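You operate a simulated robot arm through the tools that you are given. There is no shell and no other tool. Be economical: measure what you need, move in short steps, check, and stop when the job is done.

You run a simulated two-armed robot. Do the job below in one go: nothing can be reset, and whatever is moved stays where it is left.

JOB
Clamp the open bottle, screw its cap on, then free it and crate it.
Fine: wind the clamp knob right out again; stand the bottle in the green bottle crate; spill nothing. Set down upright: tall bottle with the blue cap.

Only the result counts: the job must be done as asked and must still hold three seconds after the hand-in. Knocking over, shifting, dropping, spilling or breaking anything else fails it. Lids that push on must go on centred and level and be pressed home; caps that screw on are set level and turned clockwise until they are tight.

ROBOT AND FRAMES
Two 6-joint arms with two-finger parallel grippers on one trunk, on a base that drives. Base frame: it is fixed to the floor where the robot stands at the start and does not move with it; the origin is under the middle of the robot, x ahead of it, y to its left, z up. Units: mm, degrees, N and s.
The left shoulder is at the start at [60, 187, 1122], the right one opposite. With the tool pointing down near the work surface each hand reaches from about 100 to 600 mm from the robot's upright axis, wherever it stands, measured 20 degrees to its own side. Places, roughly: clamp knob [500, 200, 800]; gap of the bottle clamp [500, 100, 700]; tab crate [600, -400, 700]; tall bottle with the blue cap (7x7x21 cm) [500, 0, 800]; tall bottle with the green cap (7x7x21 cm) [-1200, 2600, 900]. Payload 1.57 kg a hand.
The TCP of each hand is the grasp point between the finger pads, 30 mm short of the fingertips. In the tool frame z runs along the fingers and y along their closing line. The gripper opens to 110 mm. The fingers are 24 mm wide and 12 mm thick; the gripper's body (48 by 112 mm) begins 78 mm behind the TCP.
Orientation is that of the tool frame in the base frame, as a unit quaternion [x, y, z, w]. With the fingers straight down and closing along the base's y, the tool's x points along the base's -x, its y along +y and its z along -z.

CONTROLS
- The arms move only by the tool drive_tool. It takes "left_deltas", "right_deltas" or both (then of equal length, played together; a hand with none holds still); each is a list of rows, each an object (a shift or turn left out is 0, a gripper value left out holds the last) with "translation": the shift along the base's x, y, z in mm, a list of three; "angular": the turn, a rotation vector about the base's x, y, z in degrees, a list of three; "jaw": the opening, from 0 (shut) to 1 (fully open). In form: [{"translation": [dx, dy, dz], "angular": [rx, ry, rz], "jaw": jaw}, ...]. A call has 1 to 12 rows; each row shifts and turns the commanded pose from where the row before left it. A row lasts 0.2 s, in which the tool goes at most 50 mm and 8.6 degrees; a call with a longer step from one row to the next is refused whole, and so is a gripper value outside its range. Where a pose cannot be reached the arm comes as near as it can. A force on the tool above 50 N (or 10 N above the force at the start of the call, whichever is more), or a blocked arm, ends the call early, and 0.2 s more pass. The fingers move at their own pace (about 153 mm/s each) and stop on an object; they squeeze with about 34 N. The grip force told is the motor's: it shows also when the fingers shut on nothing. Time passes only in rows, and 0.2 s behind the last, so rows that do not move let the fingers close. It gives the time, the measured TCP pose, the force on the tool (base axes), the opening and the grip force at its end, in the units of the frame above (readings bear some noise), with the torque about the TCP (base axes, N m) and any sound that the robot's microphone picked up.
- Cameras (640 x 400 px; columns grow to the right, rows downward): "scene" is now at [16.1, -2.6, 1671.3]; the picture's right is [-0.11, -0.99, 0.00], its down [-0.76, 0.09, -0.64] and it looks along [0.64, -0.07, -0.77] (base axes); focal length 288 px, centre (320, 200). "left" rides on the left gripper at [70, -16, -141] in its tool frame; the picture's right is [0.23, 0.97, 0.00], its down [-0.86, 0.20, -0.48] and it looks along [-0.47, 0.11, 0.88] (tool axes); focal length 222 px, centre (320, 200). "right" rides on the right gripper at [70, 16, -141] in its tool frame; the picture's right is [-0.23, 0.97, 0.00], its down [-0.86, -0.20, -0.48] and it looks along [-0.47, -0.11, 0.88] (tool axes); focal length 222 px, centre (320, 200).
- get_image(camera): a new picture of that camera. The clock stands still meanwhile.
- lift_body(by): slides the trunk up (or, below 0, down) by that many mm; the arms and the scene camera ride with it, the base frame stays. It gives what a move gives, with no picture.
- drive_base(legs): drives the robot by 1 to 6 legs, each [ahead, left, turn to the left] in mm, mm and degrees, along the robot's own axes; the way and the turn of a leg run together, so that a leg with both is an arc; at most 1500 mm and 180 degrees a leg. The arms and the cameras ride along, it lands a little off, and it stops where it bumps. It gives what a move gives.
- pan_tilt(pan, tilt): turns the head with the scene camera to pan (to the left, within 86 degrees either way) and tilt (down, from -29 to 69), counted from straight ahead of the robot. It gives what a move gives.
- measure_at(camera, pixels): for up to 12 pixels [column, row] of the newest picture of that camera ("zoom" is the newest enlarged one), the place [x, y, z] in the base frame of the surface seen there, good to about 2 mm, but the place of the scene camera against the robot may be out by one fixed shift of up to 12 mm in any direction. The clock stands still meanwhile.
- close_up(camera, box): a new picture of the part [left, top, right, bottom] of that camera's present view, enlarged. The clock stands still meanwhile.
- finish_job(): hands the job in; it is judged then, once.

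Keep the steps short. Do not move on a guess: measure, check each grasp and each placing, and mend mistakes. In all there are 80 turns and 62 pictures (those below and enlarged ones count). Leave the grippers open and the arms clear of the work at the hand-in unless told otherwise, and finish with a single line.

The tools are called after "Call:" by a JSON object that holds its "op" and its "data". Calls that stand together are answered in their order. drive_tool: Moves the arms, as the interface text tells. Its arguments: {"type":"object","properties":{"left_deltas":{"type":"array","items":{"type":"object","properties":{"translation":{"type":"array","items":{"type":"number"}},"angular":{"type":"array","items":{"type":"number"}},"jaw":{"type":"number"}}}},"right_deltas":{"type":"array","items":{"type":"object","properties":{"translation":{"type":"array","items":{"type":"number"}},"angular":{"type":"array","items":{"type":"number"}},"jaw":{"type":"number"}}}}},"required":[]} The other tools are called the same way: lift_body (by) slides the trunk up or down; drive_base (legs) drives the base; pan_tilt (pan, tilt) turns the head that bears the scene camera; get_image (camera) takes a picture; measure_at (camera, pixels) gives the place of the surface under pixels of a picture; close_up (camera, box) takes an enlarged picture of a part of a camera's view; finish_job () hands the job in.

At the start:

```text
clock: 0.0
left_ee_pos: [447.8, 156.4, 1161.4]
left_tool_rot: [0.0, 1.0, -0.001, 0.001]
left_contact_force: [0.1, -0.2, -0.1]
left_wrist_torque: [0.01, -0.01, -0.03]
left_finger_gap: 110.0
left_grip_force: 0.0
right_ee_pos: [402.9, -239.2, 1169.4]
right_tool_rot: [0.0, 1.0, 0.0, 0.001]
right_contact_force: [-0.2, -0.1, 0.3]
right_wrist_torque: [-0.02, -0.02, -0.03]
right_finger_gap: 110.1
right_grip_force: 0.0
trunk travel left (down, up): [-750.0, 240.0]
robot x, y, heading: [-1.6, -1.5, -0.0]
head pan, tilt: [-6.6, 50.2]
```

scene: 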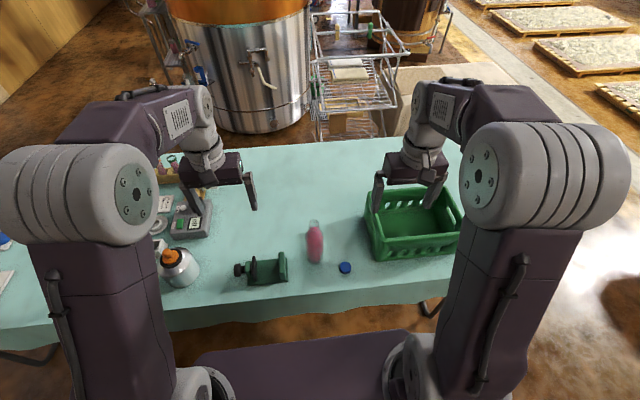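
right: 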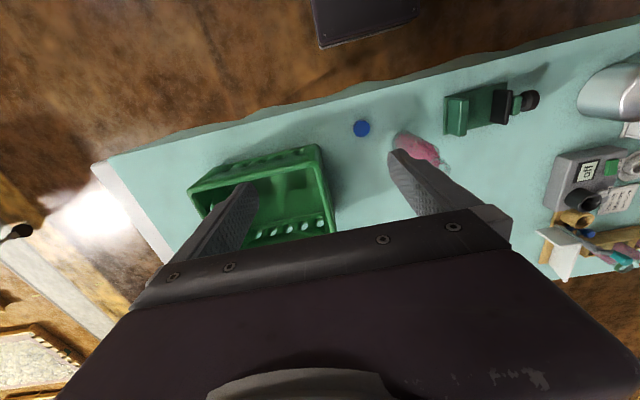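
left: 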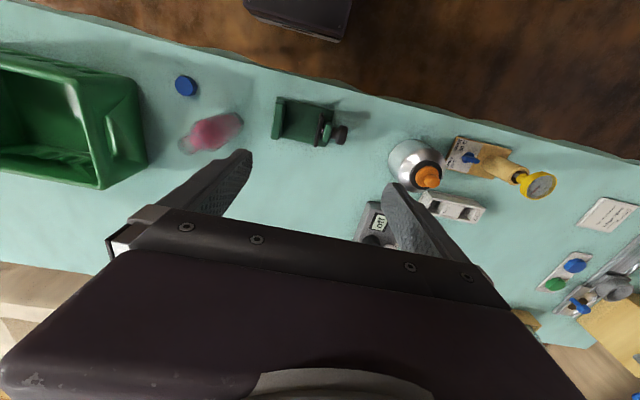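

I see the clamp (about 265,268), the pink bottle (315,245), the blue cap (345,267) and the green crate (412,222). I'll enlarge the clamp and the crate and measure them.

Call:
{"op": "close_up", "data": {"camera": "scene", "box": [220, 200, 380, 300]}}

Call:
{"op": "measure_at", "data": {"camera": "scene", "pixels": [[345, 266], [314, 222], [315, 262], [239, 269], [256, 268], [282, 265], [268, 268], [330, 280], [374, 200], [384, 255], [462, 238], [415, 225]]}}

Call:
{"op": "measure_at", "data": {"camera": "zoom", "pixels": [[500, 265], [380, 95], [380, 180], [75, 275], [140, 270], [250, 260], [190, 265], [200, 320]]}}

```text
4.00 times, centred on (300, 250) of scene
```

zoom: 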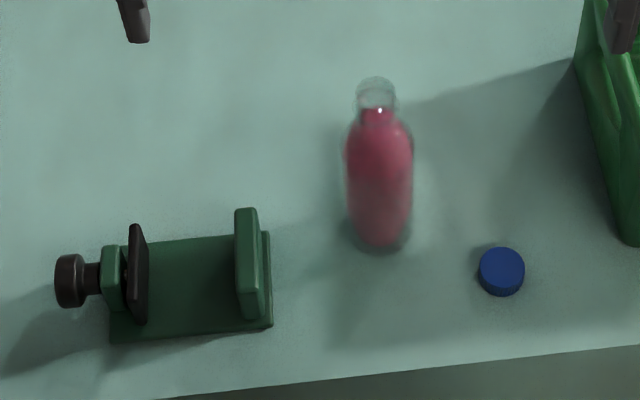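

```text
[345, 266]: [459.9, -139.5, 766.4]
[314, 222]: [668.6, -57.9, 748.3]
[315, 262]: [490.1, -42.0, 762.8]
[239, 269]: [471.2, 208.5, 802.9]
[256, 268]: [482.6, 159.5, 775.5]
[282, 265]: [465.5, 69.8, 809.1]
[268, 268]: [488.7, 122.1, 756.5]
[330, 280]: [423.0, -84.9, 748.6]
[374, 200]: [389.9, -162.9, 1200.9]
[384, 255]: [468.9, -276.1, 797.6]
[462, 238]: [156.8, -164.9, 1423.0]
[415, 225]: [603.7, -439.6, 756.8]
```

```text
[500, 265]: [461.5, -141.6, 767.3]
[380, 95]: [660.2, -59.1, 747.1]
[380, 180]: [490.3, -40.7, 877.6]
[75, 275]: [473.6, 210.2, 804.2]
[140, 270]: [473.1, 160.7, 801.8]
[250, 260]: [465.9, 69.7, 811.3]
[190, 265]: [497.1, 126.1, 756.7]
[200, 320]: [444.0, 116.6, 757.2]
```

Now I'll measure the same items with the wrist cameras, since the scene camera may be shifted.

Call:
{"op": "close_up", "data": {"camera": "left", "box": [140, 50, 380, 200]}}

Call:
{"op": "close_up", "data": {"camera": "right", "box": [180, 60, 460, 235]}}

Call:
{"op": "measure_at", "data": {"camera": "left", "pixels": [[186, 85], [210, 133], [185, 147], [235, 122], [278, 118], [305, 117], [325, 132], [340, 134], [290, 140], [230, 105], [330, 115], [425, 176]]}}

Call:
{"op": "measure_at", "data": {"camera": "right", "pixels": [[361, 128], [400, 140], [415, 150], [435, 158], [457, 115], [530, 98], [340, 190], [192, 183], [316, 148], [334, 230], [280, 185], [220, 220]]}}

```text
2.67 times, centred on (260, 125) of left
```

zoom: 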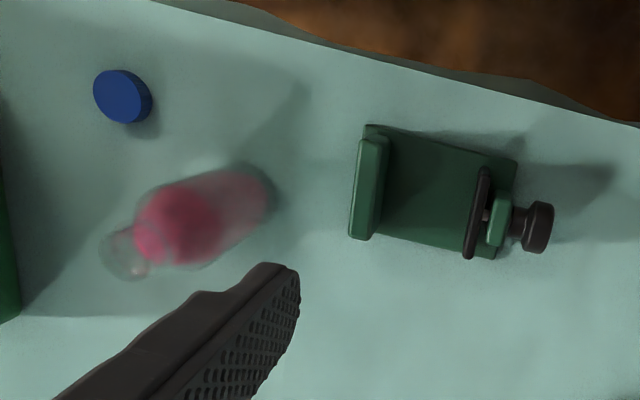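

```text
2.29 times, centred on (320, 148) of right
```

zoom: 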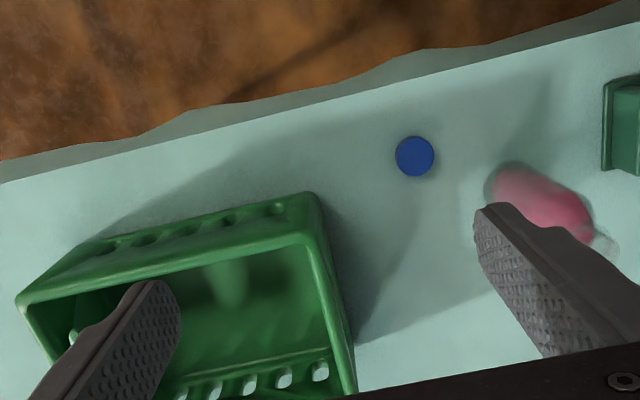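

```text
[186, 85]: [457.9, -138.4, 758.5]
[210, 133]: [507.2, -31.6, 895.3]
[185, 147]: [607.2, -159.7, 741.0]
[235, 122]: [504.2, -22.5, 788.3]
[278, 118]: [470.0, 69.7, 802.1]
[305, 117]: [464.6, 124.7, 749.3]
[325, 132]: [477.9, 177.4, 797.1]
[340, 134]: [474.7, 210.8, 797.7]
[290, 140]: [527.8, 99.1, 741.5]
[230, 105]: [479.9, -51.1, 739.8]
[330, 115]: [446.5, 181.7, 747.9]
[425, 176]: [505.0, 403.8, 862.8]
```

```text
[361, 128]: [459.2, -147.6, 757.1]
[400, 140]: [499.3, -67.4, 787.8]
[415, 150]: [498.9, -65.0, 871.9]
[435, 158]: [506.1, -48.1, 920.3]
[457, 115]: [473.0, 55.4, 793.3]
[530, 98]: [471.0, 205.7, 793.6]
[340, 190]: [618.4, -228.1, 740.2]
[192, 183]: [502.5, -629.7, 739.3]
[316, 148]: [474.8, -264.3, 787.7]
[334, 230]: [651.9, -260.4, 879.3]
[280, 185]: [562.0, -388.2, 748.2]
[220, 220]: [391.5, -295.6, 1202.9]
```

Wrist-camera readings put the table at z 740, the bottle axis near (505,-46), the clamp gap from y 75 to 165 at x 472, the knob at (473,208,797) and the cap at (459,-143). Next I'll bring the left hand above the bottle for a proper look and draw the right hand aside.

Call:
{"op": "drive_tool", "data": {"left_deltas": [{"translation": [10, -36, -10]}, {"translation": [10, -36, -15]}, {"translation": [10, -36, -15]}, {"translation": [10, -36, -15]}, {"translation": [10, -36, -15]}, {"translation": [7, -22, -10]}, {"translation": [0, 0, 0]}], "right_deltas": [{"translation": [0, -20, 0]}, {"translation": [0, -20, 0]}, {"translation": [0, -20, 0]}, {"translation": [0, -20, 0]}, {"translation": [0, 0, 0]}, {"translation": [0, 0, 0]}, {"translation": [0, 0, 0]}]}}

Call:
{"op": "get_image", "data": {"camera": "left"}}

Call:
{"op": "get_image", "data": {"camera": "right"}}

```text
clock: 1.6
left_ee_pos: [504.5, -44.7, 1080.6]
left_tool_rot: [0.0, 1.0, -0.001, 0.0]
left_contact_force: [-0.9, 0.3, 0.6]
left_wrist_torque: [0.0, 0.0, 0.04]
left_finger_gap: 110.1
left_grip_force: 0.1
right_ee_pos: [403.6, -318.9, 1169.3]
right_tool_rot: [0.0, 1.0, -0.001, 0.0]
right_contact_force: [0.6, -0.2, -0.3]
right_wrist_torque: [0.02, 0.01, 0.02]
right_finger_gap: 109.9
right_grip_force: 0.2
trunk travel left (down, up): [-750.0, 240.0]
robot x, y, heading: [-1.3, 1.1, 0.0]
head pan, tilt: [-6.6, 50.2]
```

```text
55 pictures are left
```

left: 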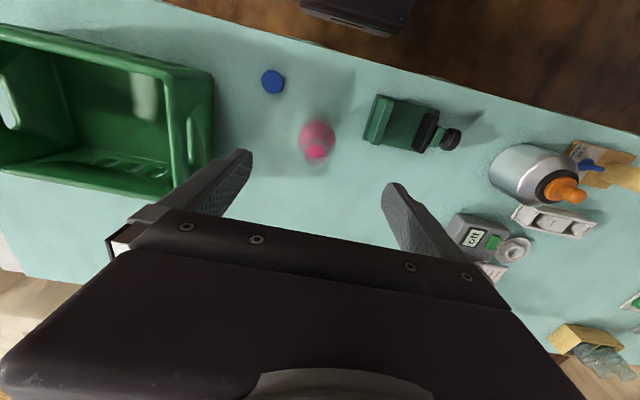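

```text
54 pictures are left
```

right: 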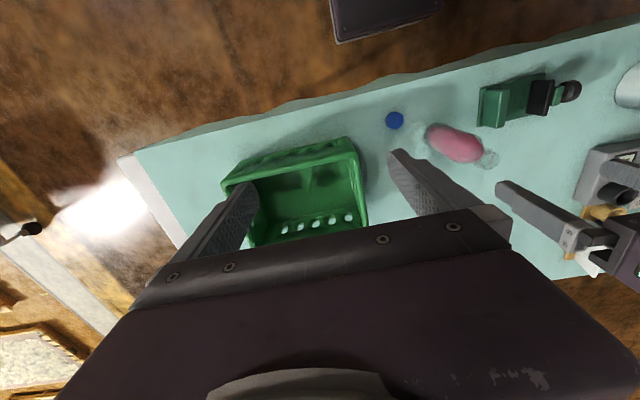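

The bottle is at about (317,142) in the left picture, between the fingers. I'll zoom in on it and the clamp.

Call:
{"op": "close_up", "data": {"camera": "left", "box": [248, 60, 472, 200]}}

Call:
{"op": "measure_at", "data": {"camera": "left", "pixels": [[317, 153], [317, 130], [305, 140], [331, 140], [316, 160], [273, 82], [374, 112], [380, 97], [432, 118], [425, 130], [452, 138], [400, 120]]}}

```text
2.86 times, centred on (360, 130) of left
```

zoom: 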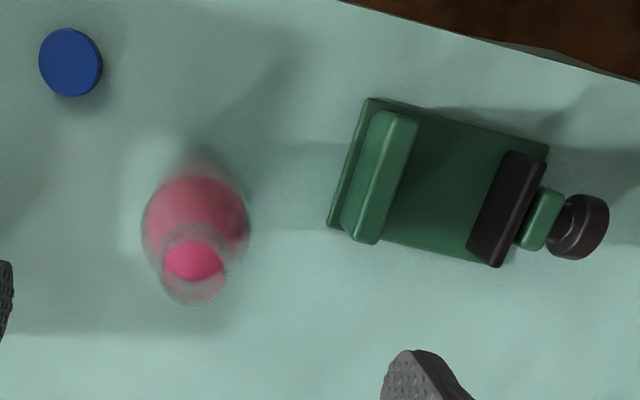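

```text
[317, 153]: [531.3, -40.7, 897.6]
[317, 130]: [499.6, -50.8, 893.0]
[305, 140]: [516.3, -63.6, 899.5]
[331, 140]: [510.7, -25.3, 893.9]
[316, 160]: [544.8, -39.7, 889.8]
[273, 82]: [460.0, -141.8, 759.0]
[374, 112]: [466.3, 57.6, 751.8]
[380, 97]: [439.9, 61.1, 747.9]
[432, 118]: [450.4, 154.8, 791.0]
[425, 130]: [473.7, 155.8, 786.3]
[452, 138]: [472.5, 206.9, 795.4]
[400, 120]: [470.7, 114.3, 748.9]
```

Ray geometry puts the bottle axis at (518.5,-46), with the straight body up to about z 870 and the mouth near z 950. I'll lower the left hand over it to z 900 and check clearance to the neck.

Call:
{"op": "drive_tool", "data": {"left_deltas": [{"translation": [7, -1, 0]}, {"translation": [7, -0.5, 0]}, {"translation": [0, 0, -30]}, {"translation": [0, 0, -30]}, {"translation": [0, 0, -30]}, {"translation": [0, 0, -30]}, {"translation": [0, 0, -30]}, {"translation": [0, 0, -30]}, {"translation": [0, 0, 0]}]}}

Call:
{"op": "get_image", "data": {"camera": "left"}}

Call:
{"op": "close_up", "data": {"camera": "scene", "box": [220, 160, 412, 280]}}

```text
clock: 3.6
left_ee_pos: [520.3, -49.6, 901.0]
left_tool_rot: [0.0, 1.0, -0.001, 0.0]
left_contact_force: [-0.9, 0.3, 0.1]
left_wrist_torque: [-0.02, -0.02, -0.01]
left_finger_gap: 110.0
left_grip_force: 0.0
right_ee_pos: [403.6, -318.2, 1169.0]
right_tool_rot: [0.0, 1.0, 0.0, 0.0]
right_contact_force: [0.7, -1.0, 0.4]
right_wrist_torque: [0.0, 0.0, 0.0]
right_finger_gap: 109.9
right_grip_force: 0.0
trunk travel left (down, up): [-750.0, 240.0]
robot x, y, heading: [-1.1, 2.7, 0.2]
head pan, tilt: [-6.6, 50.2]
```

```text
52 pictures are left
```

left: 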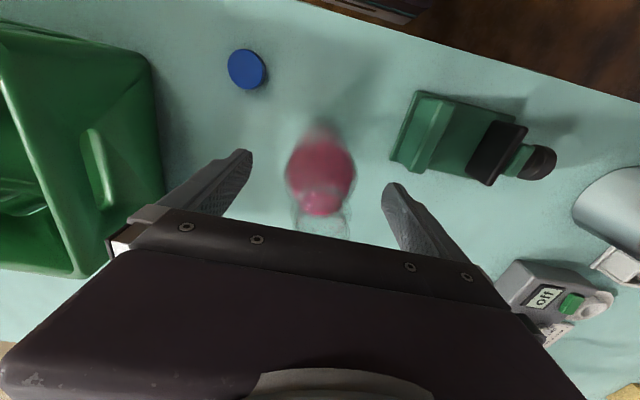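

```text
3.33 times, centred on (316, 220) of scene
```

zoom: 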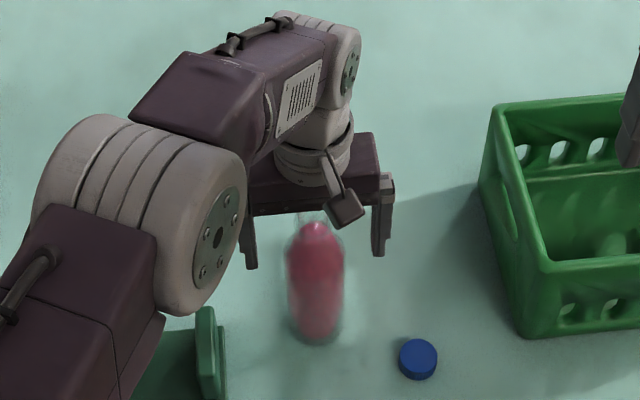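

The bottle is centred between the fingers (tips at columns 245 and 392, bottle at about 320). I'll lower the last 20 mm slowly, then close gently.

Call:
{"op": "drive_tool", "data": {"left_deltas": [{"translation": [-3, 0, -7]}, {"translation": [0, 0, -7]}, {"translation": [0, 0, -7]}, {"translation": [0, 0, 0]}]}}

Call:
{"op": "close_up", "data": {"camera": "scene", "box": [272, 190, 368, 250]}}

```text
clock: 4.6
left_ee_pos: [516.5, -47.1, 880.0]
left_tool_rot: [0.0, 1.0, 0.0, 0.0]
left_contact_force: [0.4, 0.0, 0.4]
left_wrist_torque: [0.01, 0.02, 0.0]
left_finger_gap: 109.9
left_grip_force: 0.1
right_ee_pos: [402.5, -319.2, 1168.0]
right_tool_rot: [0.0, 1.0, 0.0, -0.001]
right_contact_force: [0.2, 0.1, -0.1]
right_wrist_torque: [-0.01, 0.02, 0.04]
right_finger_gap: 109.8
right_grip_force: 0.0
trunk travel left (down, up): [-750.0, 240.0]
robot x, y, heading: [0.7, 1.4, 0.2]
head pan, tilt: [-6.6, 50.2]
```

```text
6.67 times, centred on (320, 220) of scene
```

zoom: 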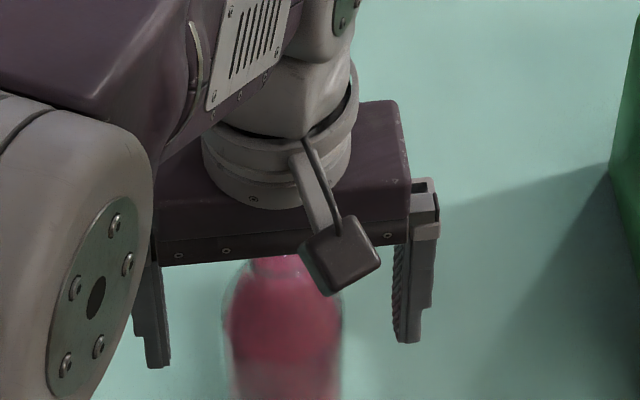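

No contact so far. I'll close the fingers in stages and read the gap.

Call:
{"op": "drive_tool", "data": {"left_deltas": [{"jaw": 0.7}, {"jaw": 0.65}, {"jaw": 0.61}, {"jaw": 0.58}, {"jaw": 0.55}, {"jaw": 0.52}, {"jaw": 0.49}, {"jaw": 0.45}, {"jaw": 0.3}, {"jaw": 0.1}, {"jaw": 0}, {"jaw": 0}]}}

Call:
{"op": "get_image", "data": {"camera": "left"}}

```text
clock: 7.2
left_ee_pos: [515.0, -47.6, 880.4]
left_tool_rot: [-0.001, 1.0, -0.002, 0.0]
left_contact_force: [-0.1, 0.1, 0.8]
left_wrist_torque: [0.05, -0.03, -0.01]
left_finger_gap: 60.8
left_grip_force: 34.4
right_ee_pos: [403.6, -318.4, 1168.1]
right_tool_rot: [0.0, 1.0, 0.0, 0.0]
right_contact_force: [-0.6, -0.1, -0.3]
right_wrist_torque: [0.0, 0.02, 0.01]
right_finger_gap: 110.0
right_grip_force: 0.0
trunk travel left (down, up): [-750.0, 240.0]
robot x, y, heading: [0.0, 0.1, -0.2]
head pan, tilt: [-6.6, 50.2]
```

```text
49 pictures are left
```

left: 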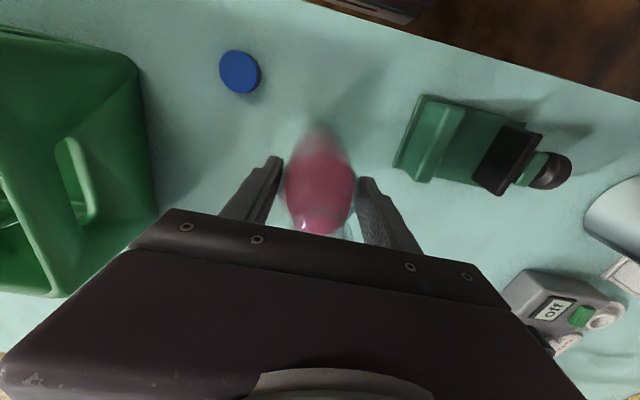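

The fingers hold at 60.8 mm with 34 N. Before lifting I'll measure the jaw faces from this closer view.

Call:
{"op": "close_up", "data": {"camera": "left", "box": [380, 80, 588, 210]}}

Call:
{"op": "measure_at", "data": {"camera": "zoom", "pixels": [[200, 90], [145, 240], [230, 100], [160, 260], [400, 180], [360, 280], [300, 180], [410, 330], [470, 210], [530, 285], [255, 200], [180, 200]]}}

```text
3.08 times, centred on (484, 145) of left
```

zoom: 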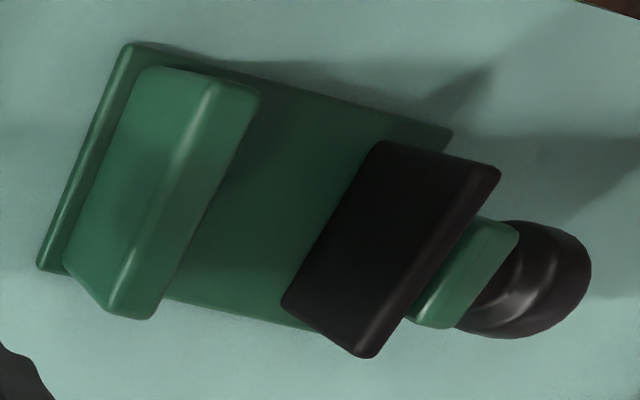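

```text
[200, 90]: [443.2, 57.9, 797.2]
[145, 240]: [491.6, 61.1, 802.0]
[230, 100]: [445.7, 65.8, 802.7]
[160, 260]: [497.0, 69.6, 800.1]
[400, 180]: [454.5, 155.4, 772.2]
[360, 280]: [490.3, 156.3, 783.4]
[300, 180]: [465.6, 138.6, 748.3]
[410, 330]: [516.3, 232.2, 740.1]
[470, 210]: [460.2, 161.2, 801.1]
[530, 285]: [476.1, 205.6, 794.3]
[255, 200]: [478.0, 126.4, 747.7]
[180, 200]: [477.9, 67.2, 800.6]
```

The clamp gap runs from y≈75 to y≈155 and is centred on x≈472; jaw tops are at z 802 and the plate at 748.5. I'll lift the bottle slowly by 95 mm.

Call:
{"op": "drive_tool", "data": {"left_deltas": [{"translation": [0, 0, 2]}, {"translation": [0, 0, 4]}, {"translation": [0, 0, 7]}, {"translation": [0, 0, 10]}, {"translation": [0, 0, 12]}, {"translation": [0, 0, 13]}, {"translation": [0, 0, 13]}, {"translation": [0, 0, 12]}, {"translation": [0, 0, 10]}, {"translation": [0, 0, 7]}, {"translation": [0, 0, 4]}, {"translation": [0, 0, 1]}]}}

Call:
{"op": "drive_tool", "data": {"left_deltas": [{"translation": [-1, 4, 0]}, {"translation": [-2, 8, 0]}, {"translation": [-3, 12, 0]}, {"translation": [-4, 16, 0]}, {"translation": [-5, 18, 0]}, {"translation": [-6, 20, 0]}, {"translation": [-6, 20, 0]}, {"translation": [-5, 18, 0]}, {"translation": [-4, 16, 0]}, {"translation": [-3, 12, 0]}, {"translation": [-3, 8, 0]}, {"translation": [-1, 4, 0]}]}}

Call:
{"op": "get_image", "data": {"camera": "left"}}

Call:
{"op": "close_up", "data": {"camera": "scene", "box": [200, 190, 360, 290]}}

```text
clock: 9.8
left_ee_pos: [516.7, -47.4, 975.0]
left_tool_rot: [0.0, 1.0, -0.001, 0.0]
left_contact_force: [0.0, 0.3, -4.8]
left_wrist_torque: [-0.02, 0.03, 0.03]
left_finger_gap: 61.0
left_grip_force: 34.1
right_ee_pos: [404.5, -317.9, 1168.6]
right_tool_rot: [-0.001, 1.0, 0.0, 0.0]
right_contact_force: [0.0, 0.0, -0.3]
right_wrist_torque: [0.0, 0.04, 0.0]
right_finger_gap: 110.0
right_grip_force: 0.1
trunk travel left (down, up): [-750.0, 240.0]
robot x, y, heading: [1.5, -0.1, 0.1]
head pan, tilt: [-6.6, 50.2]
```

```text
clock: 12.4
left_ee_pos: [474.1, 106.0, 974.9]
left_tool_rot: [0.001, 1.0, -0.001, 0.0]
left_contact_force: [0.3, 0.6, -4.6]
left_wrist_torque: [0.01, 0.01, 0.02]
left_finger_gap: 61.1
left_grip_force: 34.4
right_ee_pos: [403.3, -319.2, 1168.5]
right_tool_rot: [-0.001, 1.0, -0.001, -0.001]
right_contact_force: [-0.2, 0.7, 0.1]
right_wrist_torque: [-0.02, 0.0, -0.05]
right_finger_gap: 110.0
right_grip_force: 0.1
trunk travel left (down, up): [-750.0, 240.0]
robot x, y, heading: [0.3, -0.5, 0.0]
head pan, tilt: [-6.6, 50.2]
```

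```text
47 pictures are left
```

left: 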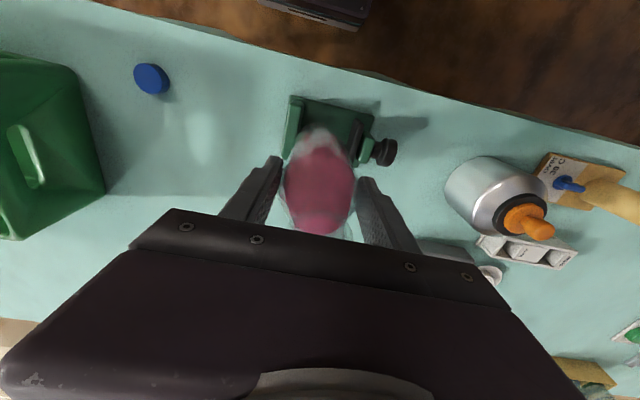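

```text
4.00 times, centred on (280, 240) of scene
```

zoom: 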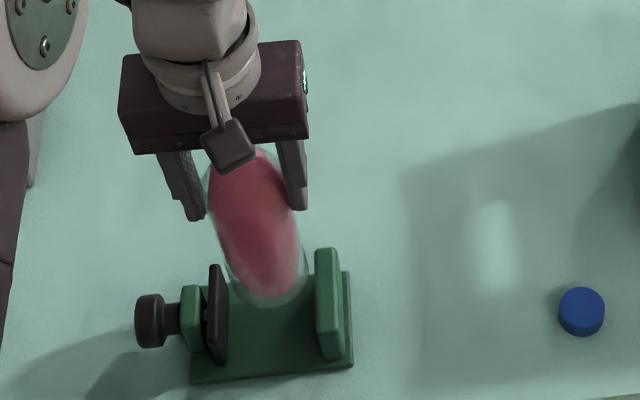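

Weight about 4.8 N and no slip. I'll check the inner edges of the jaws before lowering.

Call:
{"op": "measure_at", "data": {"camera": "zoom", "pixels": [[318, 252], [320, 300], [325, 350], [335, 252], [340, 340], [226, 290], [226, 340], [215, 300], [320, 275], [150, 320], [210, 272], [222, 355]]}}

Call:
{"op": "measure_at", "data": {"camera": "left", "pixels": [[300, 105], [293, 150], [290, 125], [302, 125], [306, 115], [365, 130], [358, 150], [385, 150], [320, 110]]}}

```text
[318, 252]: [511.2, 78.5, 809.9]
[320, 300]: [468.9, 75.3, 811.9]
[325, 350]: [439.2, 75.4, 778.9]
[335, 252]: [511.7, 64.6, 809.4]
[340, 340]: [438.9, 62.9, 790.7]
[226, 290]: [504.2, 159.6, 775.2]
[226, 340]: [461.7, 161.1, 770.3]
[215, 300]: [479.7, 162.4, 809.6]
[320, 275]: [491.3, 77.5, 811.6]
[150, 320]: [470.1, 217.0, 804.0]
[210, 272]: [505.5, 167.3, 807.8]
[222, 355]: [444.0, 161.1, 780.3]
```

```text
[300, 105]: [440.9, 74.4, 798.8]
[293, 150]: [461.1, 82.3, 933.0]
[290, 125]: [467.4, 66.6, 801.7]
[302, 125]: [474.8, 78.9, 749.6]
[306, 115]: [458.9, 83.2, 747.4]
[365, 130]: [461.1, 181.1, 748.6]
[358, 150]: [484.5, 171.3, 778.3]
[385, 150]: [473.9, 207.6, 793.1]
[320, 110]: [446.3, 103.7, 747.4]
```

Gap faces are at y 76 and 157. I'll nudge +4 in y and lower 82 mm, ending just above the plate.

Call:
{"op": "drive_tool", "data": {"left_deltas": [{"translation": [0, 2, 0]}, {"translation": [0, 2, -3]}, {"translation": [0, 0, -6]}, {"translation": [0, 0, -9]}, {"translation": [0, 0, -11]}, {"translation": [0, 0, -12]}, {"translation": [0, 0, -12]}, {"translation": [0, 0, -11]}, {"translation": [0, 0, -9]}, {"translation": [0, 0, -5]}, {"translation": [0, 0, -3]}, {"translation": [0, 0, -1]}]}}

Call:
{"op": "drive_tool", "data": {"left_deltas": [{"translation": [0, 0, -1.5]}, {"translation": [0, 0, -1]}, {"translation": [0, 0, -1]}, {"translation": [0, 0, -0.5]}, {"translation": [0, 0, -0.5]}]}}

Call:
{"op": "close_up", "data": {"camera": "scene", "box": [200, 190, 360, 290]}}

```text
clock: 15.0
left_ee_pos: [474.0, 112.7, 893.2]
left_tool_rot: [0.0, 1.0, -0.001, 0.0]
left_contact_force: [0.1, -1.6, -3.9]
left_wrist_torque: [-0.03, 0.01, -0.02]
left_finger_gap: 60.8
left_grip_force: 34.2
right_ee_pos: [404.5, -318.7, 1169.5]
right_tool_rot: [0.0, 1.0, 0.0, 0.0]
right_contact_force: [0.3, 0.6, 0.0]
right_wrist_torque: [0.01, 0.0, 0.01]
right_finger_gap: 110.0
right_grip_force: 0.1
trunk travel left (down, up): [-750.0, 240.0]
robot x, y, heading: [-2.4, 0.8, -0.3]
head pan, tilt: [-6.6, 50.2]
```

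```text
clock: 16.2
left_ee_pos: [473.7, 112.0, 888.2]
left_tool_rot: [0.001, 1.0, -0.001, 0.0]
left_contact_force: [0.9, -0.6, -3.2]
left_wrist_torque: [-0.05, 0.02, 0.0]
left_finger_gap: 61.3
left_grip_force: 34.2
right_ee_pos: [403.8, -318.6, 1169.1]
right_tool_rot: [0.0, 1.0, 0.001, 0.0]
right_contact_force: [-0.9, 0.1, 0.0]
right_wrist_torque: [-0.02, -0.02, 0.02]
right_finger_gap: 110.0
right_grip_force: 0.2
trunk travel left (down, up): [-750.0, 240.0]
robot x, y, heading: [-1.0, 0.5, 0.2]
head pan, tilt: [-6.6, 50.2]
```

```text
4.00 times, centred on (280, 240) of scene
```

zoom: 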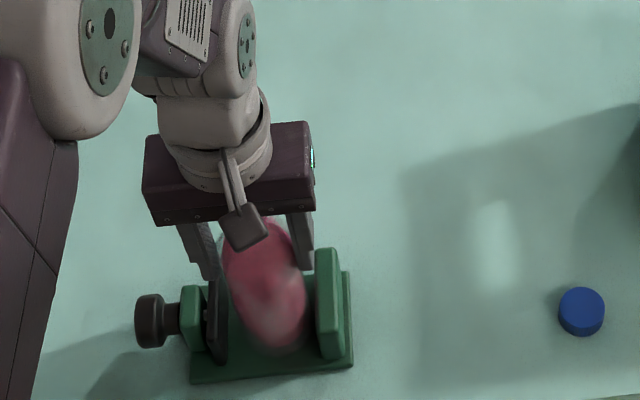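

The carried weight is starting to drop (-3.2 N). I'll lower in half-millimetre steps until the bottle seats.

Call:
{"op": "drive_tool", "data": {"left_deltas": [{"translation": [0, 0, -0.5]}, {"translation": [0, 0, -0.5]}, {"translation": [0, 0, 0]}]}}

Call:
{"op": "drive_tool", "data": {"left_deltas": [{"translation": [0, 0, -0.5]}, {"translation": [0, 0, -0.5]}, {"translation": [0, 0, 0]}]}}

```text
clock: 17.0
left_ee_pos: [472.9, 113.9, 888.8]
left_tool_rot: [0.0, 1.0, -0.001, 0.0]
left_contact_force: [1.9, -1.2, 2.7]
left_wrist_torque: [-0.03, -0.16, 0.0]
left_finger_gap: 61.3
left_grip_force: 33.9
right_ee_pos: [404.2, -319.0, 1169.8]
right_tool_rot: [0.0, 1.0, 0.001, 0.001]
right_contact_force: [-0.5, 0.6, 0.0]
right_wrist_torque: [0.02, 0.0, 0.01]
right_finger_gap: 110.1
right_grip_force: 0.1
trunk travel left (down, up): [-750.0, 240.0]
robot x, y, heading: [-0.3, 1.2, -0.2]
head pan, tilt: [-6.6, 50.2]
```

```text
clock: 17.8
left_ee_pos: [473.0, 111.2, 890.6]
left_tool_rot: [0.0, 1.0, -0.002, 0.002]
left_contact_force: [4.8, -0.5, 15.4]
left_wrist_torque: [-0.02, -0.31, -0.01]
left_finger_gap: 61.3
left_grip_force: 34.1
right_ee_pos: [402.9, -319.0, 1170.1]
right_tool_rot: [-0.001, 1.0, 0.0, 0.0]
right_contact_force: [-0.1, -0.3, -0.4]
right_wrist_torque: [-0.04, -0.01, -0.02]
right_finger_gap: 109.9
right_grip_force: 0.1
trunk travel left (down, up): [-750.0, 240.0]
robot x, y, heading: [2.2, 1.2, -0.1]
head pan, tilt: [-6.6, 50.2]
```

It is seated (+15 N). I'll relieve 1 mm, open gradually and rise clear of the mouth.

Call:
{"op": "drive_tool", "data": {"left_deltas": [{"translation": [0, 0, 1]}, {"jaw": 0.58}, {"jaw": 0.62}, {"jaw": 0.7}, {"jaw": 1.0}, {"jaw": 1.0}, {"translation": [0, 0, 10]}, {"translation": [0, 0, 20]}, {"translation": [0, 0, 30]}, {"translation": [0, 0, 40]}, {"translation": [0, 0, 40]}, {"translation": [0, 0, 30]}]}}

Call:
{"op": "get_image", "data": {"camera": "left"}}

Call:
{"op": "close_up", "data": {"camera": "scene", "box": [200, 190, 360, 290]}}

```text
clock: 20.4
left_ee_pos: [470.7, 112.9, 1059.5]
left_tool_rot: [0.0, 1.0, -0.001, 0.0]
left_contact_force: [-0.5, -0.3, -0.1]
left_wrist_torque: [0.02, 0.04, -0.02]
left_finger_gap: 110.0
left_grip_force: 0.0
right_ee_pos: [403.4, -318.5, 1169.7]
right_tool_rot: [0.0, 1.0, 0.0, 0.0]
right_contact_force: [-0.6, 0.5, -0.3]
right_wrist_torque: [0.02, -0.01, 0.0]
right_finger_gap: 109.9
right_grip_force: 0.1
trunk travel left (down, up): [-750.0, 240.0]
robot x, y, heading: [-0.9, -1.2, 0.2]
head pan, tilt: [-6.6, 50.2]
```

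```text
44 pictures are left
```

left: 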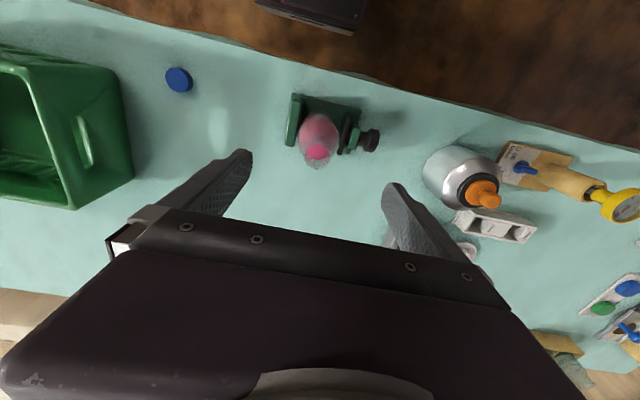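

```text
4.00 times, centred on (280, 240) of scene
```

zoom: 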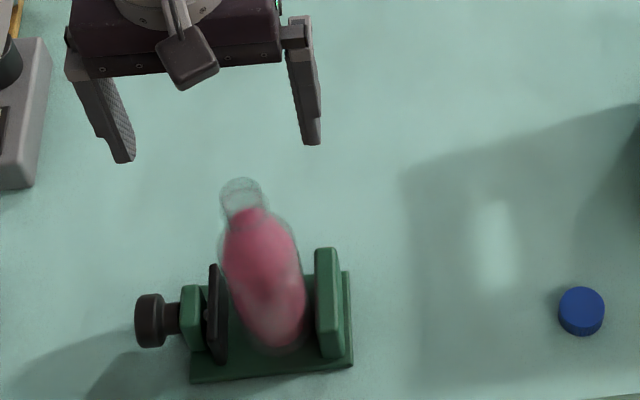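

The bottle stands upright and free in the gap. Now the knob: I'll turn the left hand -90° about z, so it closes along x with the camera away from the bottle, while moving over the knob.

Call:
{"op": "drive_tool", "data": {"left_deltas": [{"translation": [0, 10, 0], "angular": [0, 0, -8]}, {"translation": [0, 10, 0], "angular": [0, 0, -8]}, {"translation": [0, 10, 0], "angular": [0, 0, -8]}, {"translation": [0, 10, 0], "angular": [0, 0, -8]}, {"translation": [0, 10, 0], "angular": [0, 0, -8]}, {"translation": [0, 10, 0], "angular": [0, 0, -8]}, {"translation": [0, 10, 0], "angular": [0, 0, -8]}, {"translation": [0, 10, 0], "angular": [0, 0, -8]}, {"translation": [0, 10, 0], "angular": [0, 0, -8]}, {"translation": [0, 10, 0], "angular": [0, 0, -8]}, {"translation": [0, 0, 0], "angular": [0, 0, -8]}, {"translation": [0, 0, 0], "angular": [0, 0, -2]}]}}

Call:
{"op": "drive_tool", "data": {"left_deltas": [{"translation": [0, 0, -40]}, {"translation": [0, 0, -40]}, {"translation": [0, 0, -40]}, {"translation": [0, 0, -30]}, {"translation": [0, 0, 0]}]}}

Call:
{"op": "get_image", "data": {"camera": "left"}}

Call:
{"op": "close_up", "data": {"camera": "scene", "box": [160, 190, 320, 290]}}

```text
clock: 23.0
left_ee_pos: [471.6, 213.7, 1057.4]
left_tool_rot: [0.708, 0.706, 0.0, 0.0]
left_contact_force: [-0.5, -0.3, 0.2]
left_wrist_torque: [0.0, -0.04, -0.03]
left_finger_gap: 109.8
left_grip_force: 0.0
right_ee_pos: [404.3, -319.1, 1169.2]
right_tool_rot: [0.0, 1.0, 0.0, 0.0]
right_contact_force: [0.2, 0.1, 0.2]
right_wrist_torque: [-0.04, 0.0, -0.01]
right_finger_gap: 109.9
right_grip_force: 0.0
trunk travel left (down, up): [-750.0, 240.0]
robot x, y, heading: [-4.5, 1.4, 0.1]
head pan, tilt: [-6.6, 50.2]
```

```text
clock: 24.2
left_ee_pos: [472.9, 212.6, 909.6]
left_tool_rot: [0.707, 0.707, -0.001, -0.001]
left_contact_force: [0.1, 0.4, 0.5]
left_wrist_torque: [0.03, 0.02, -0.01]
left_finger_gap: 110.1
left_grip_force: 0.1
right_ee_pos: [402.8, -319.1, 1169.6]
right_tool_rot: [-0.001, 1.0, 0.0, 0.0]
right_contact_force: [-0.6, 0.2, 0.0]
right_wrist_torque: [0.0, -0.01, 0.01]
right_finger_gap: 110.0
right_grip_force: 0.1
trunk travel left (down, up): [-750.0, 240.0]
robot x, y, heading: [-1.3, 0.6, 0.1]
head pan, tilt: [-6.6, 50.2]
```

```text
42 pictures are left
```

left: 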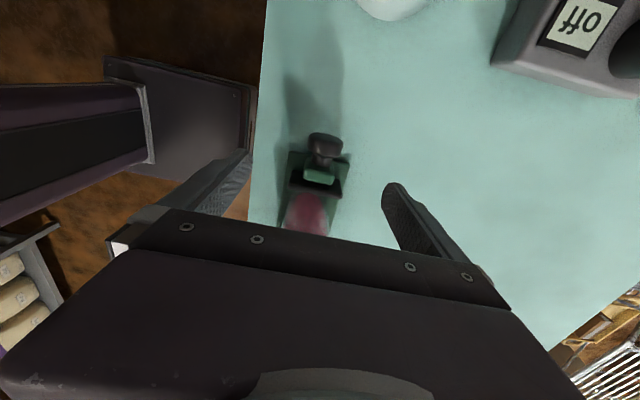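

```text
4.00 times, centred on (240, 240) of scene
```

zoom: 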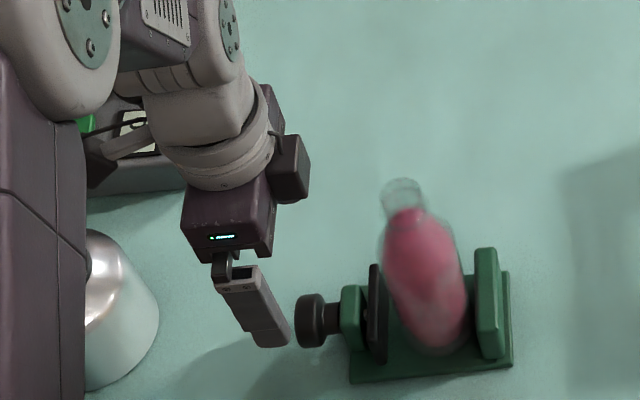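

The hand is over the knob. A box on the hand's bottle side sits at zoom (290,165), so I'll check its clearance to the neck and measure the knob.

Call:
{"op": "measure_at", "data": {"camera": "zoom", "pixels": [[300, 150], [290, 195], [308, 165], [265, 300], [285, 340], [305, 320], [315, 300], [330, 318], [350, 300], [310, 343], [403, 185], [225, 220]]}}

Call:
{"op": "measure_at", "data": {"camera": "left", "pixels": [[325, 140], [312, 145], [339, 148], [326, 160], [320, 178], [328, 188]]}}

Call:
{"op": "close_up", "data": {"camera": "left", "box": [260, 110, 388, 190]}}

```text
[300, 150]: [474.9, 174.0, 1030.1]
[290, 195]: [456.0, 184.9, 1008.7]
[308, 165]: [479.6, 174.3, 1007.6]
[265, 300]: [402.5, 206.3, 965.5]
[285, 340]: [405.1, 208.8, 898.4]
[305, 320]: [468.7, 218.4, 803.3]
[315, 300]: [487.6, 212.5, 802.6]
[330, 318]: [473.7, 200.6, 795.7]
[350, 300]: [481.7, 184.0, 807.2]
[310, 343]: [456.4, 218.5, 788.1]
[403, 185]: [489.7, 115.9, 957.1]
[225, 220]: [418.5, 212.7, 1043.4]
```

```text
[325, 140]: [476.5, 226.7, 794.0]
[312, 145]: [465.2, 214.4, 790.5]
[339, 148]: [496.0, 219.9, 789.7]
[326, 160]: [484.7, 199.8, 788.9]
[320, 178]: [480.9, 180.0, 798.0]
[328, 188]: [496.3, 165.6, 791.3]
```

```text
5.00 times, centred on (324, 150) of left
```

zoom: 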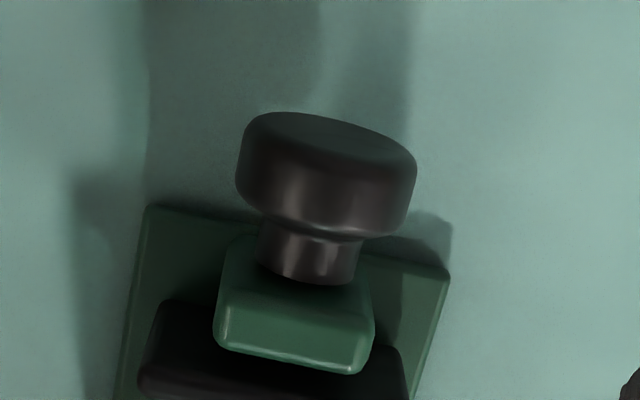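

The knob head spans about y 203–224 and is about 40 mm across. Its top is at z 794, so its axis is near (476, 775). I'll lower so the fingertips straddle it (TCP 22 mm above the axis) and close at zero tilt to check the centring.

Call:
{"op": "drive_tool", "data": {"left_deltas": [{"translation": [3, 6, 0], "jaw": 0.6}, {"translation": [0, 0, -35]}, {"translation": [0, 0, -35]}, {"translation": [0, 0, -25]}, {"translation": [0, 0, -17]}, {"translation": [0, 0, 0]}]}}

Call:
{"op": "close_up", "data": {"camera": "left", "box": [220, 90, 412, 210]}}

Call:
{"op": "close_up", "data": {"camera": "scene", "box": [192, 220, 288, 280]}}

```text
clock: 25.6
left_ee_pos: [475.9, 218.1, 795.4]
left_tool_rot: [0.707, 0.707, -0.001, 0.0]
left_contact_force: [0.0, -0.5, 0.0]
left_wrist_torque: [-0.01, 0.02, -0.03]
left_finger_gap: 65.9
left_grip_force: 0.1
right_ee_pos: [403.8, -318.8, 1169.6]
right_tool_rot: [0.001, 1.0, 0.0, 0.0]
right_contact_force: [0.4, 0.2, 0.8]
right_wrist_torque: [0.02, -0.05, 0.03]
right_finger_gap: 110.0
right_grip_force: 0.0
trunk travel left (down, up): [-750.0, 240.0]
robot x, y, heading: [-0.9, -1.9, -0.1]
head pan, tilt: [-6.6, 50.2]
```

```text
3.33 times, centred on (316, 150) of left
```

zoom: 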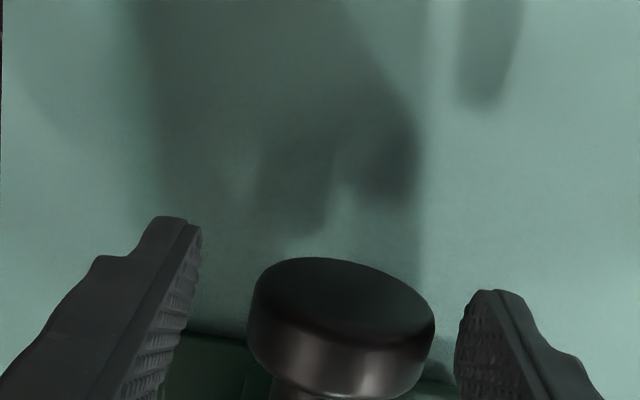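

```text
6.67 times, centred on (240, 250) of scene
```

zoom: 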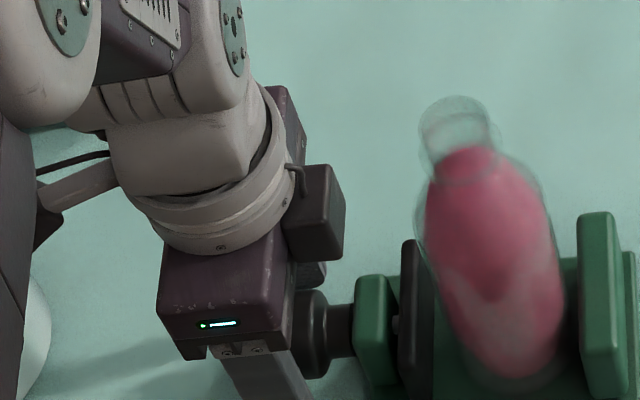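

The knob sits slightly toward the right-hand finger (+x), so I'll shift +3 mm, close, and read the gap and side force.

Call:
{"op": "drive_tool", "data": {"left_deltas": [{"translation": [3, 0, 0]}, {"jaw": 0.5}, {"jaw": 0.45}, {"jaw": 0.4}, {"jaw": 0.2}, {"jaw": 0}, {"jaw": 0}]}}

Call:
{"op": "close_up", "data": {"camera": "left", "box": [220, 90, 412, 210]}}

```text
clock: 27.2
left_ee_pos: [478.6, 218.3, 795.0]
left_tool_rot: [0.707, 0.707, -0.001, -0.001]
left_contact_force: [-1.2, -0.7, -1.7]
left_wrist_torque: [0.04, 0.06, 0.05]
left_finger_gap: 42.6
left_grip_force: 44.9
right_ee_pos: [403.3, -318.5, 1169.7]
right_tool_rot: [0.001, 1.0, 0.0, 0.0]
right_contact_force: [-0.4, 0.3, -0.1]
right_wrist_torque: [-0.03, 0.03, -0.04]
right_finger_gap: 110.0
right_grip_force: 0.0
trunk travel left (down, up): [-750.0, 240.0]
robot x, y, heading: [1.7, -6.2, -0.2]
head pan, tilt: [-6.6, 50.2]
```

```text
3.33 times, centred on (316, 150) of left
```

zoom: 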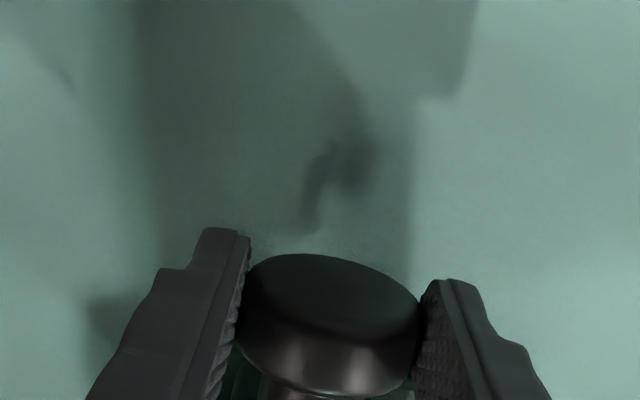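

Gap 42.6 mm, well centred, so the axis is at about (478.6, 772.5). I'll turn clockwise (viewed from outside) by 51.6° on an arc about the axis.

Call:
{"op": "drive_tool", "data": {"left_deltas": [{"translation": [-3.36, 0, -0.25], "angular": [0, -8.6, 0]}, {"translation": [-3.29, 0, -0.76], "angular": [0, -8.6, 0]}, {"translation": [-3.14, 0, -1.23], "angular": [0, -8.6, 0]}, {"translation": [-2.92, 0, -1.7], "angular": [0, -8.6, 0]}, {"translation": [-2.64, 0, -2.1], "angular": [0, -8.6, 0]}, {"translation": [-2.28, 0, -2.49], "angular": [0, -8.6, 0]}]}}

Call:
{"op": "close_up", "data": {"camera": "scene", "box": [192, 210, 320, 290]}}

```text
clock: 28.5
left_ee_pos: [473.1, 220.8, 782.7]
left_tool_rot: [0.661, 0.661, 0.247, 0.254]
left_contact_force: [-43.4, 0.5, 66.3]
left_wrist_torque: [-0.97, 0.51, -0.79]
left_finger_gap: 42.7
left_grip_force: 45.5
left hand out of reach, approached as far as the arm can: row 5, 6
right_ee_pos: [395.9, -318.8, 1173.0]
right_tool_rot: [-0.003, 1.0, 0.0, 0.004]
right_contact_force: [0.6, 1.0, 0.2]
right_wrist_torque: [-0.04, 0.06, 0.0]
right_finger_gap: 109.9
right_grip_force: 0.1
trunk travel left (down, up): [-750.0, 240.0]
robot x, y, heading: [-1.0, 0.4, 0.2]
head pan, tilt: [-6.6, 50.2]
stopped in row 6 (left hand): the force on the tool passed its limit (the readings are from after the stop); the commanded pose is now the measured one
```

```text
5.00 times, centred on (256, 250) of scene
```

zoom: 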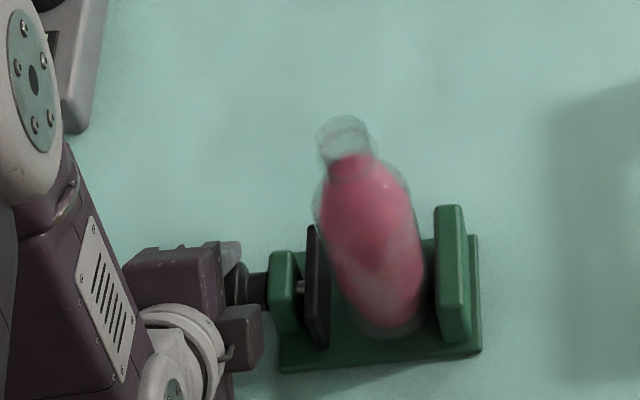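

The arm could only reach about -41°, and the fingertips then pressed on the table side. I'll ease up, open slightly, swing back around the axis to +43° and see how far the arm reaches that way.

Call:
{"op": "drive_tool", "data": {"left_deltas": [{"translation": [-4, 0, 7]}, {"translation": [-3, -2, 4], "jaw": 0.47}, {"translation": [-1.1, 0, -1.4], "angular": [0, 7.1, 0]}, {"translation": [3.2, 0, 1.8], "angular": [0, 8.6, 0]}, {"translation": [3.3, 0, 1.3], "angular": [0, 8.6, 0]}, {"translation": [3.5, 0, 0.8], "angular": [0, 8.6, 0]}, {"translation": [3.6, 0, 0.3], "angular": [0, 8.6, 0]}, {"translation": [3.6, 0, -0.3], "angular": [0, 8.6, 0]}, {"translation": [3.5, 0, -0.8], "angular": [0, 8.6, 0]}, {"translation": [3.3, 0, -1.3], "angular": [0, 8.6, 0]}, {"translation": [3.2, 0, -1.8], "angular": [0, 8.6, 0]}, {"translation": [2.8, 0, -2.2], "angular": [0, 8.6, 0]}]}}

Call:
{"op": "close_up", "data": {"camera": "scene", "box": [192, 210, 320, 290]}}

Call:
{"op": "close_up", "data": {"camera": "left", "box": [220, 90, 412, 210]}}

```text
clock: 31.2
left_ee_pos: [462.2, 217.4, 811.2]
left_tool_rot: [0.687, 0.688, -0.164, -0.167]
left_contact_force: [59.9, 12.6, -16.2]
left_wrist_torque: [-0.09, -1.98, 0.84]
left_finger_gap: 105.7
left_grip_force: 30.1
left hand out of reach, approached as far as the arm can: row 9, 10, 11, 12
right_ee_pos: [410.1, -316.6, 1167.5]
right_tool_rot: [0.0, 1.0, -0.001, -0.004]
right_contact_force: [-0.1, -0.7, -0.1]
right_wrist_torque: [0.05, -0.06, -0.02]
right_finger_gap: 109.8
right_grip_force: 0.0
trunk travel left (down, up): [-750.0, 240.0]
robot x, y, heading: [2.5, -2.1, -0.0]
head pan, tilt: [-6.6, 50.2]
stopped in row 12 (left hand): the arm was blocked; the commanded pose is now the measured one
```

```text
5.00 times, centred on (256, 250) of scene
```

zoom: 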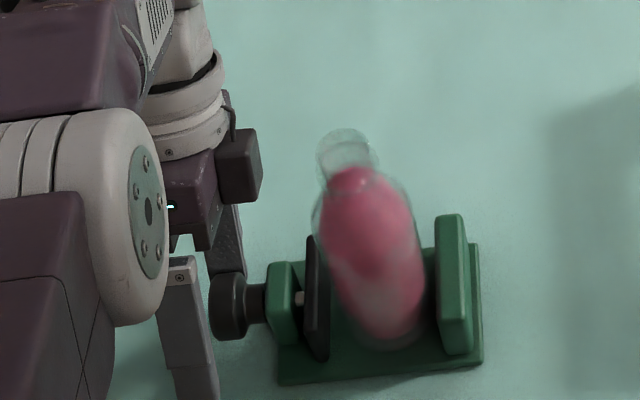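

```text
3.33 times, centred on (316, 150) of left
```

zoom: 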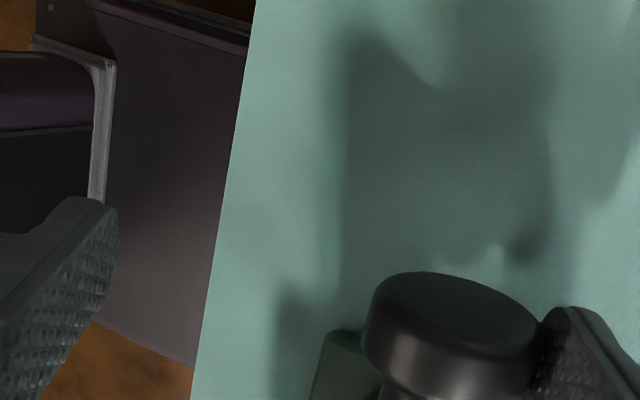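

The arm stopped near +27° and forced the fingers open against the knob; past about +17° is out of reach here. I'll back straight up and upright, then check that the clamp hasn't moved.

Call:
{"op": "drive_tool", "data": {"left_deltas": [{"translation": [-4, 0, 10], "jaw": 0.95}, {"translation": [0, 2, 20]}, {"translation": [0, 0, 30], "angular": [0, -7, 0]}, {"translation": [5, 0, 30], "angular": [0, -7, 0]}, {"translation": [5, 0, 0], "angular": [0, -7, 0]}, {"translation": [5, 0, 0], "angular": [0, -6.5, 0]}, {"translation": [0, 0, 0]}]}}

Call:
{"op": "get_image", "data": {"camera": "left"}}

Call:
{"op": "close_up", "data": {"camera": "scene", "box": [192, 210, 320, 290]}}

Call:
{"op": "measure_at", "data": {"camera": "zoom", "pixels": [[320, 330], [313, 260], [285, 290], [230, 300], [440, 250], [445, 300], [460, 230], [255, 300]]}}

```text
clock: 31.6
left_ee_pos: [462.9, 217.5, 820.3]
left_tool_rot: [0.689, 0.69, -0.153, -0.158]
left_contact_force: [43.6, 9.7, -15.5]
left_wrist_torque: [0.0, -1.64, 0.6]
left_finger_gap: 110.1
left_grip_force: 3.4
right_ee_pos: [409.4, -316.7, 1167.8]
right_tool_rot: [0.0, 1.0, -0.001, -0.002]
right_contact_force: [-1.1, -0.1, 0.8]
right_wrist_torque: [0.02, -0.05, -0.01]
right_finger_gap: 110.0
right_grip_force: 0.0
trunk travel left (down, up): [-750.0, 240.0]
robot x, y, heading: [3.2, -4.2, -0.1]
head pan, tilt: [-6.6, 50.2]
stopped in row 2 (left hand): the force on the tool passed its limit (the readings are from after the stop); the commanded pose is now the measured one
```

```text
33 pictures are left
```

left: 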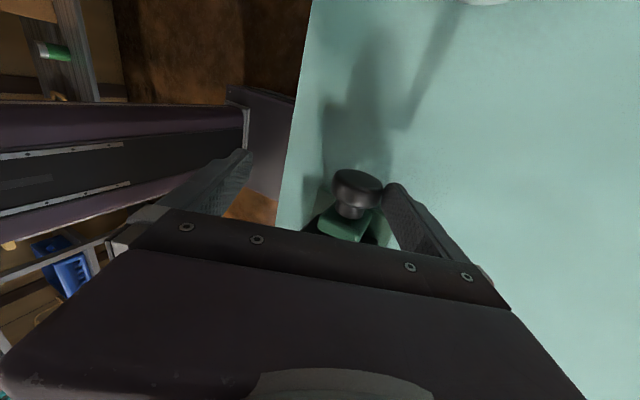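

```text
5.00 times, centred on (256, 250) of scene
```

zoom: 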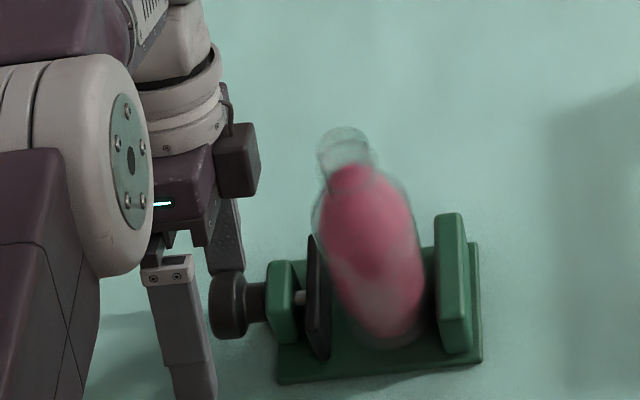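

```text
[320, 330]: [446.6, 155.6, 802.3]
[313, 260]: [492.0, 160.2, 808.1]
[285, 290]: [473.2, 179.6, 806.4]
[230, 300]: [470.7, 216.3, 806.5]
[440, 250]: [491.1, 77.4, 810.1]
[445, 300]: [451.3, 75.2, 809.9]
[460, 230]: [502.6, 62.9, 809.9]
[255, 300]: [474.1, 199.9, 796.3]
```

The force reads +x: the far finger presses on the knob's +x side, so I must ease toward +x and out along the tool axis.

Call:
{"op": "drive_tool", "data": {"left_deltas": [{"translation": [5, 0, 5]}, {"translation": [4, 0, 10]}, {"translation": [4, 0, 20]}, {"translation": [0, 0, 30], "angular": [0, -7, 0]}, {"translation": [0, 0, 30], "angular": [0, -7, 0]}, {"translation": [0, 0, 0], "angular": [0, -7, 0]}, {"translation": [0, 0, 0], "angular": [0, -4.5, 0]}, {"translation": [0, 0, 0]}]}}

Call:
{"op": "get_image", "data": {"camera": "left"}}

Call:
{"op": "measure_at", "data": {"camera": "left", "pixels": [[325, 140], [326, 160], [320, 178], [328, 188]]}}

Call:
{"op": "get_image", "data": {"camera": "scene"}}

```text
clock: 33.4
left_ee_pos: [464.4, 215.8, 915.6]
left_tool_rot: [0.706, 0.708, -0.007, -0.01]
left_contact_force: [0.5, -0.4, -0.2]
left_wrist_torque: [0.01, -0.01, -0.04]
left_finger_gap: 104.6
left_grip_force: 0.1
right_ee_pos: [405.9, -317.0, 1168.8]
right_tool_rot: [0.0, 1.0, 0.0, 0.001]
right_contact_force: [0.3, -0.2, 0.7]
right_wrist_torque: [-0.02, -0.03, -0.01]
right_finger_gap: 110.2
right_grip_force: 0.1
trunk travel left (down, up): [-750.0, 240.0]
robot x, y, heading: [-1.7, 1.8, -0.1]
head pan, tilt: [-6.6, 50.2]
```

```text
31 pictures are left
```

left: 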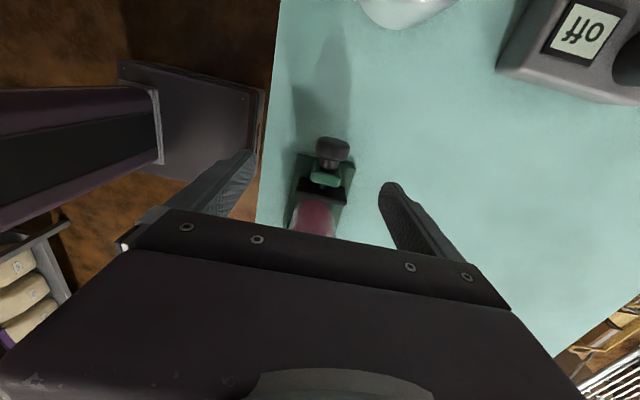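

```text
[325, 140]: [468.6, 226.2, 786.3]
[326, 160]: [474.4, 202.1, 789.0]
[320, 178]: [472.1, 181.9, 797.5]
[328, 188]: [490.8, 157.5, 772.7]
```

```text
30 pictures are left
```

scene: 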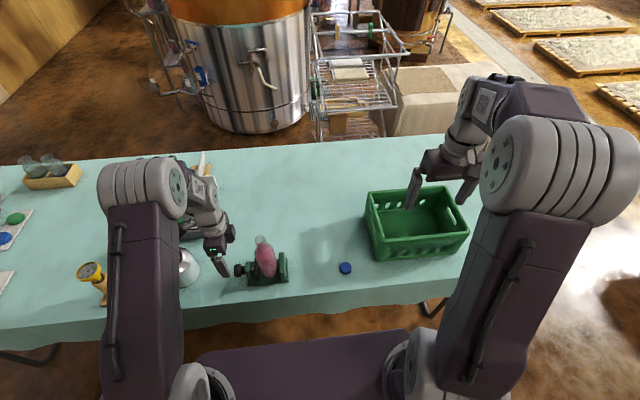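

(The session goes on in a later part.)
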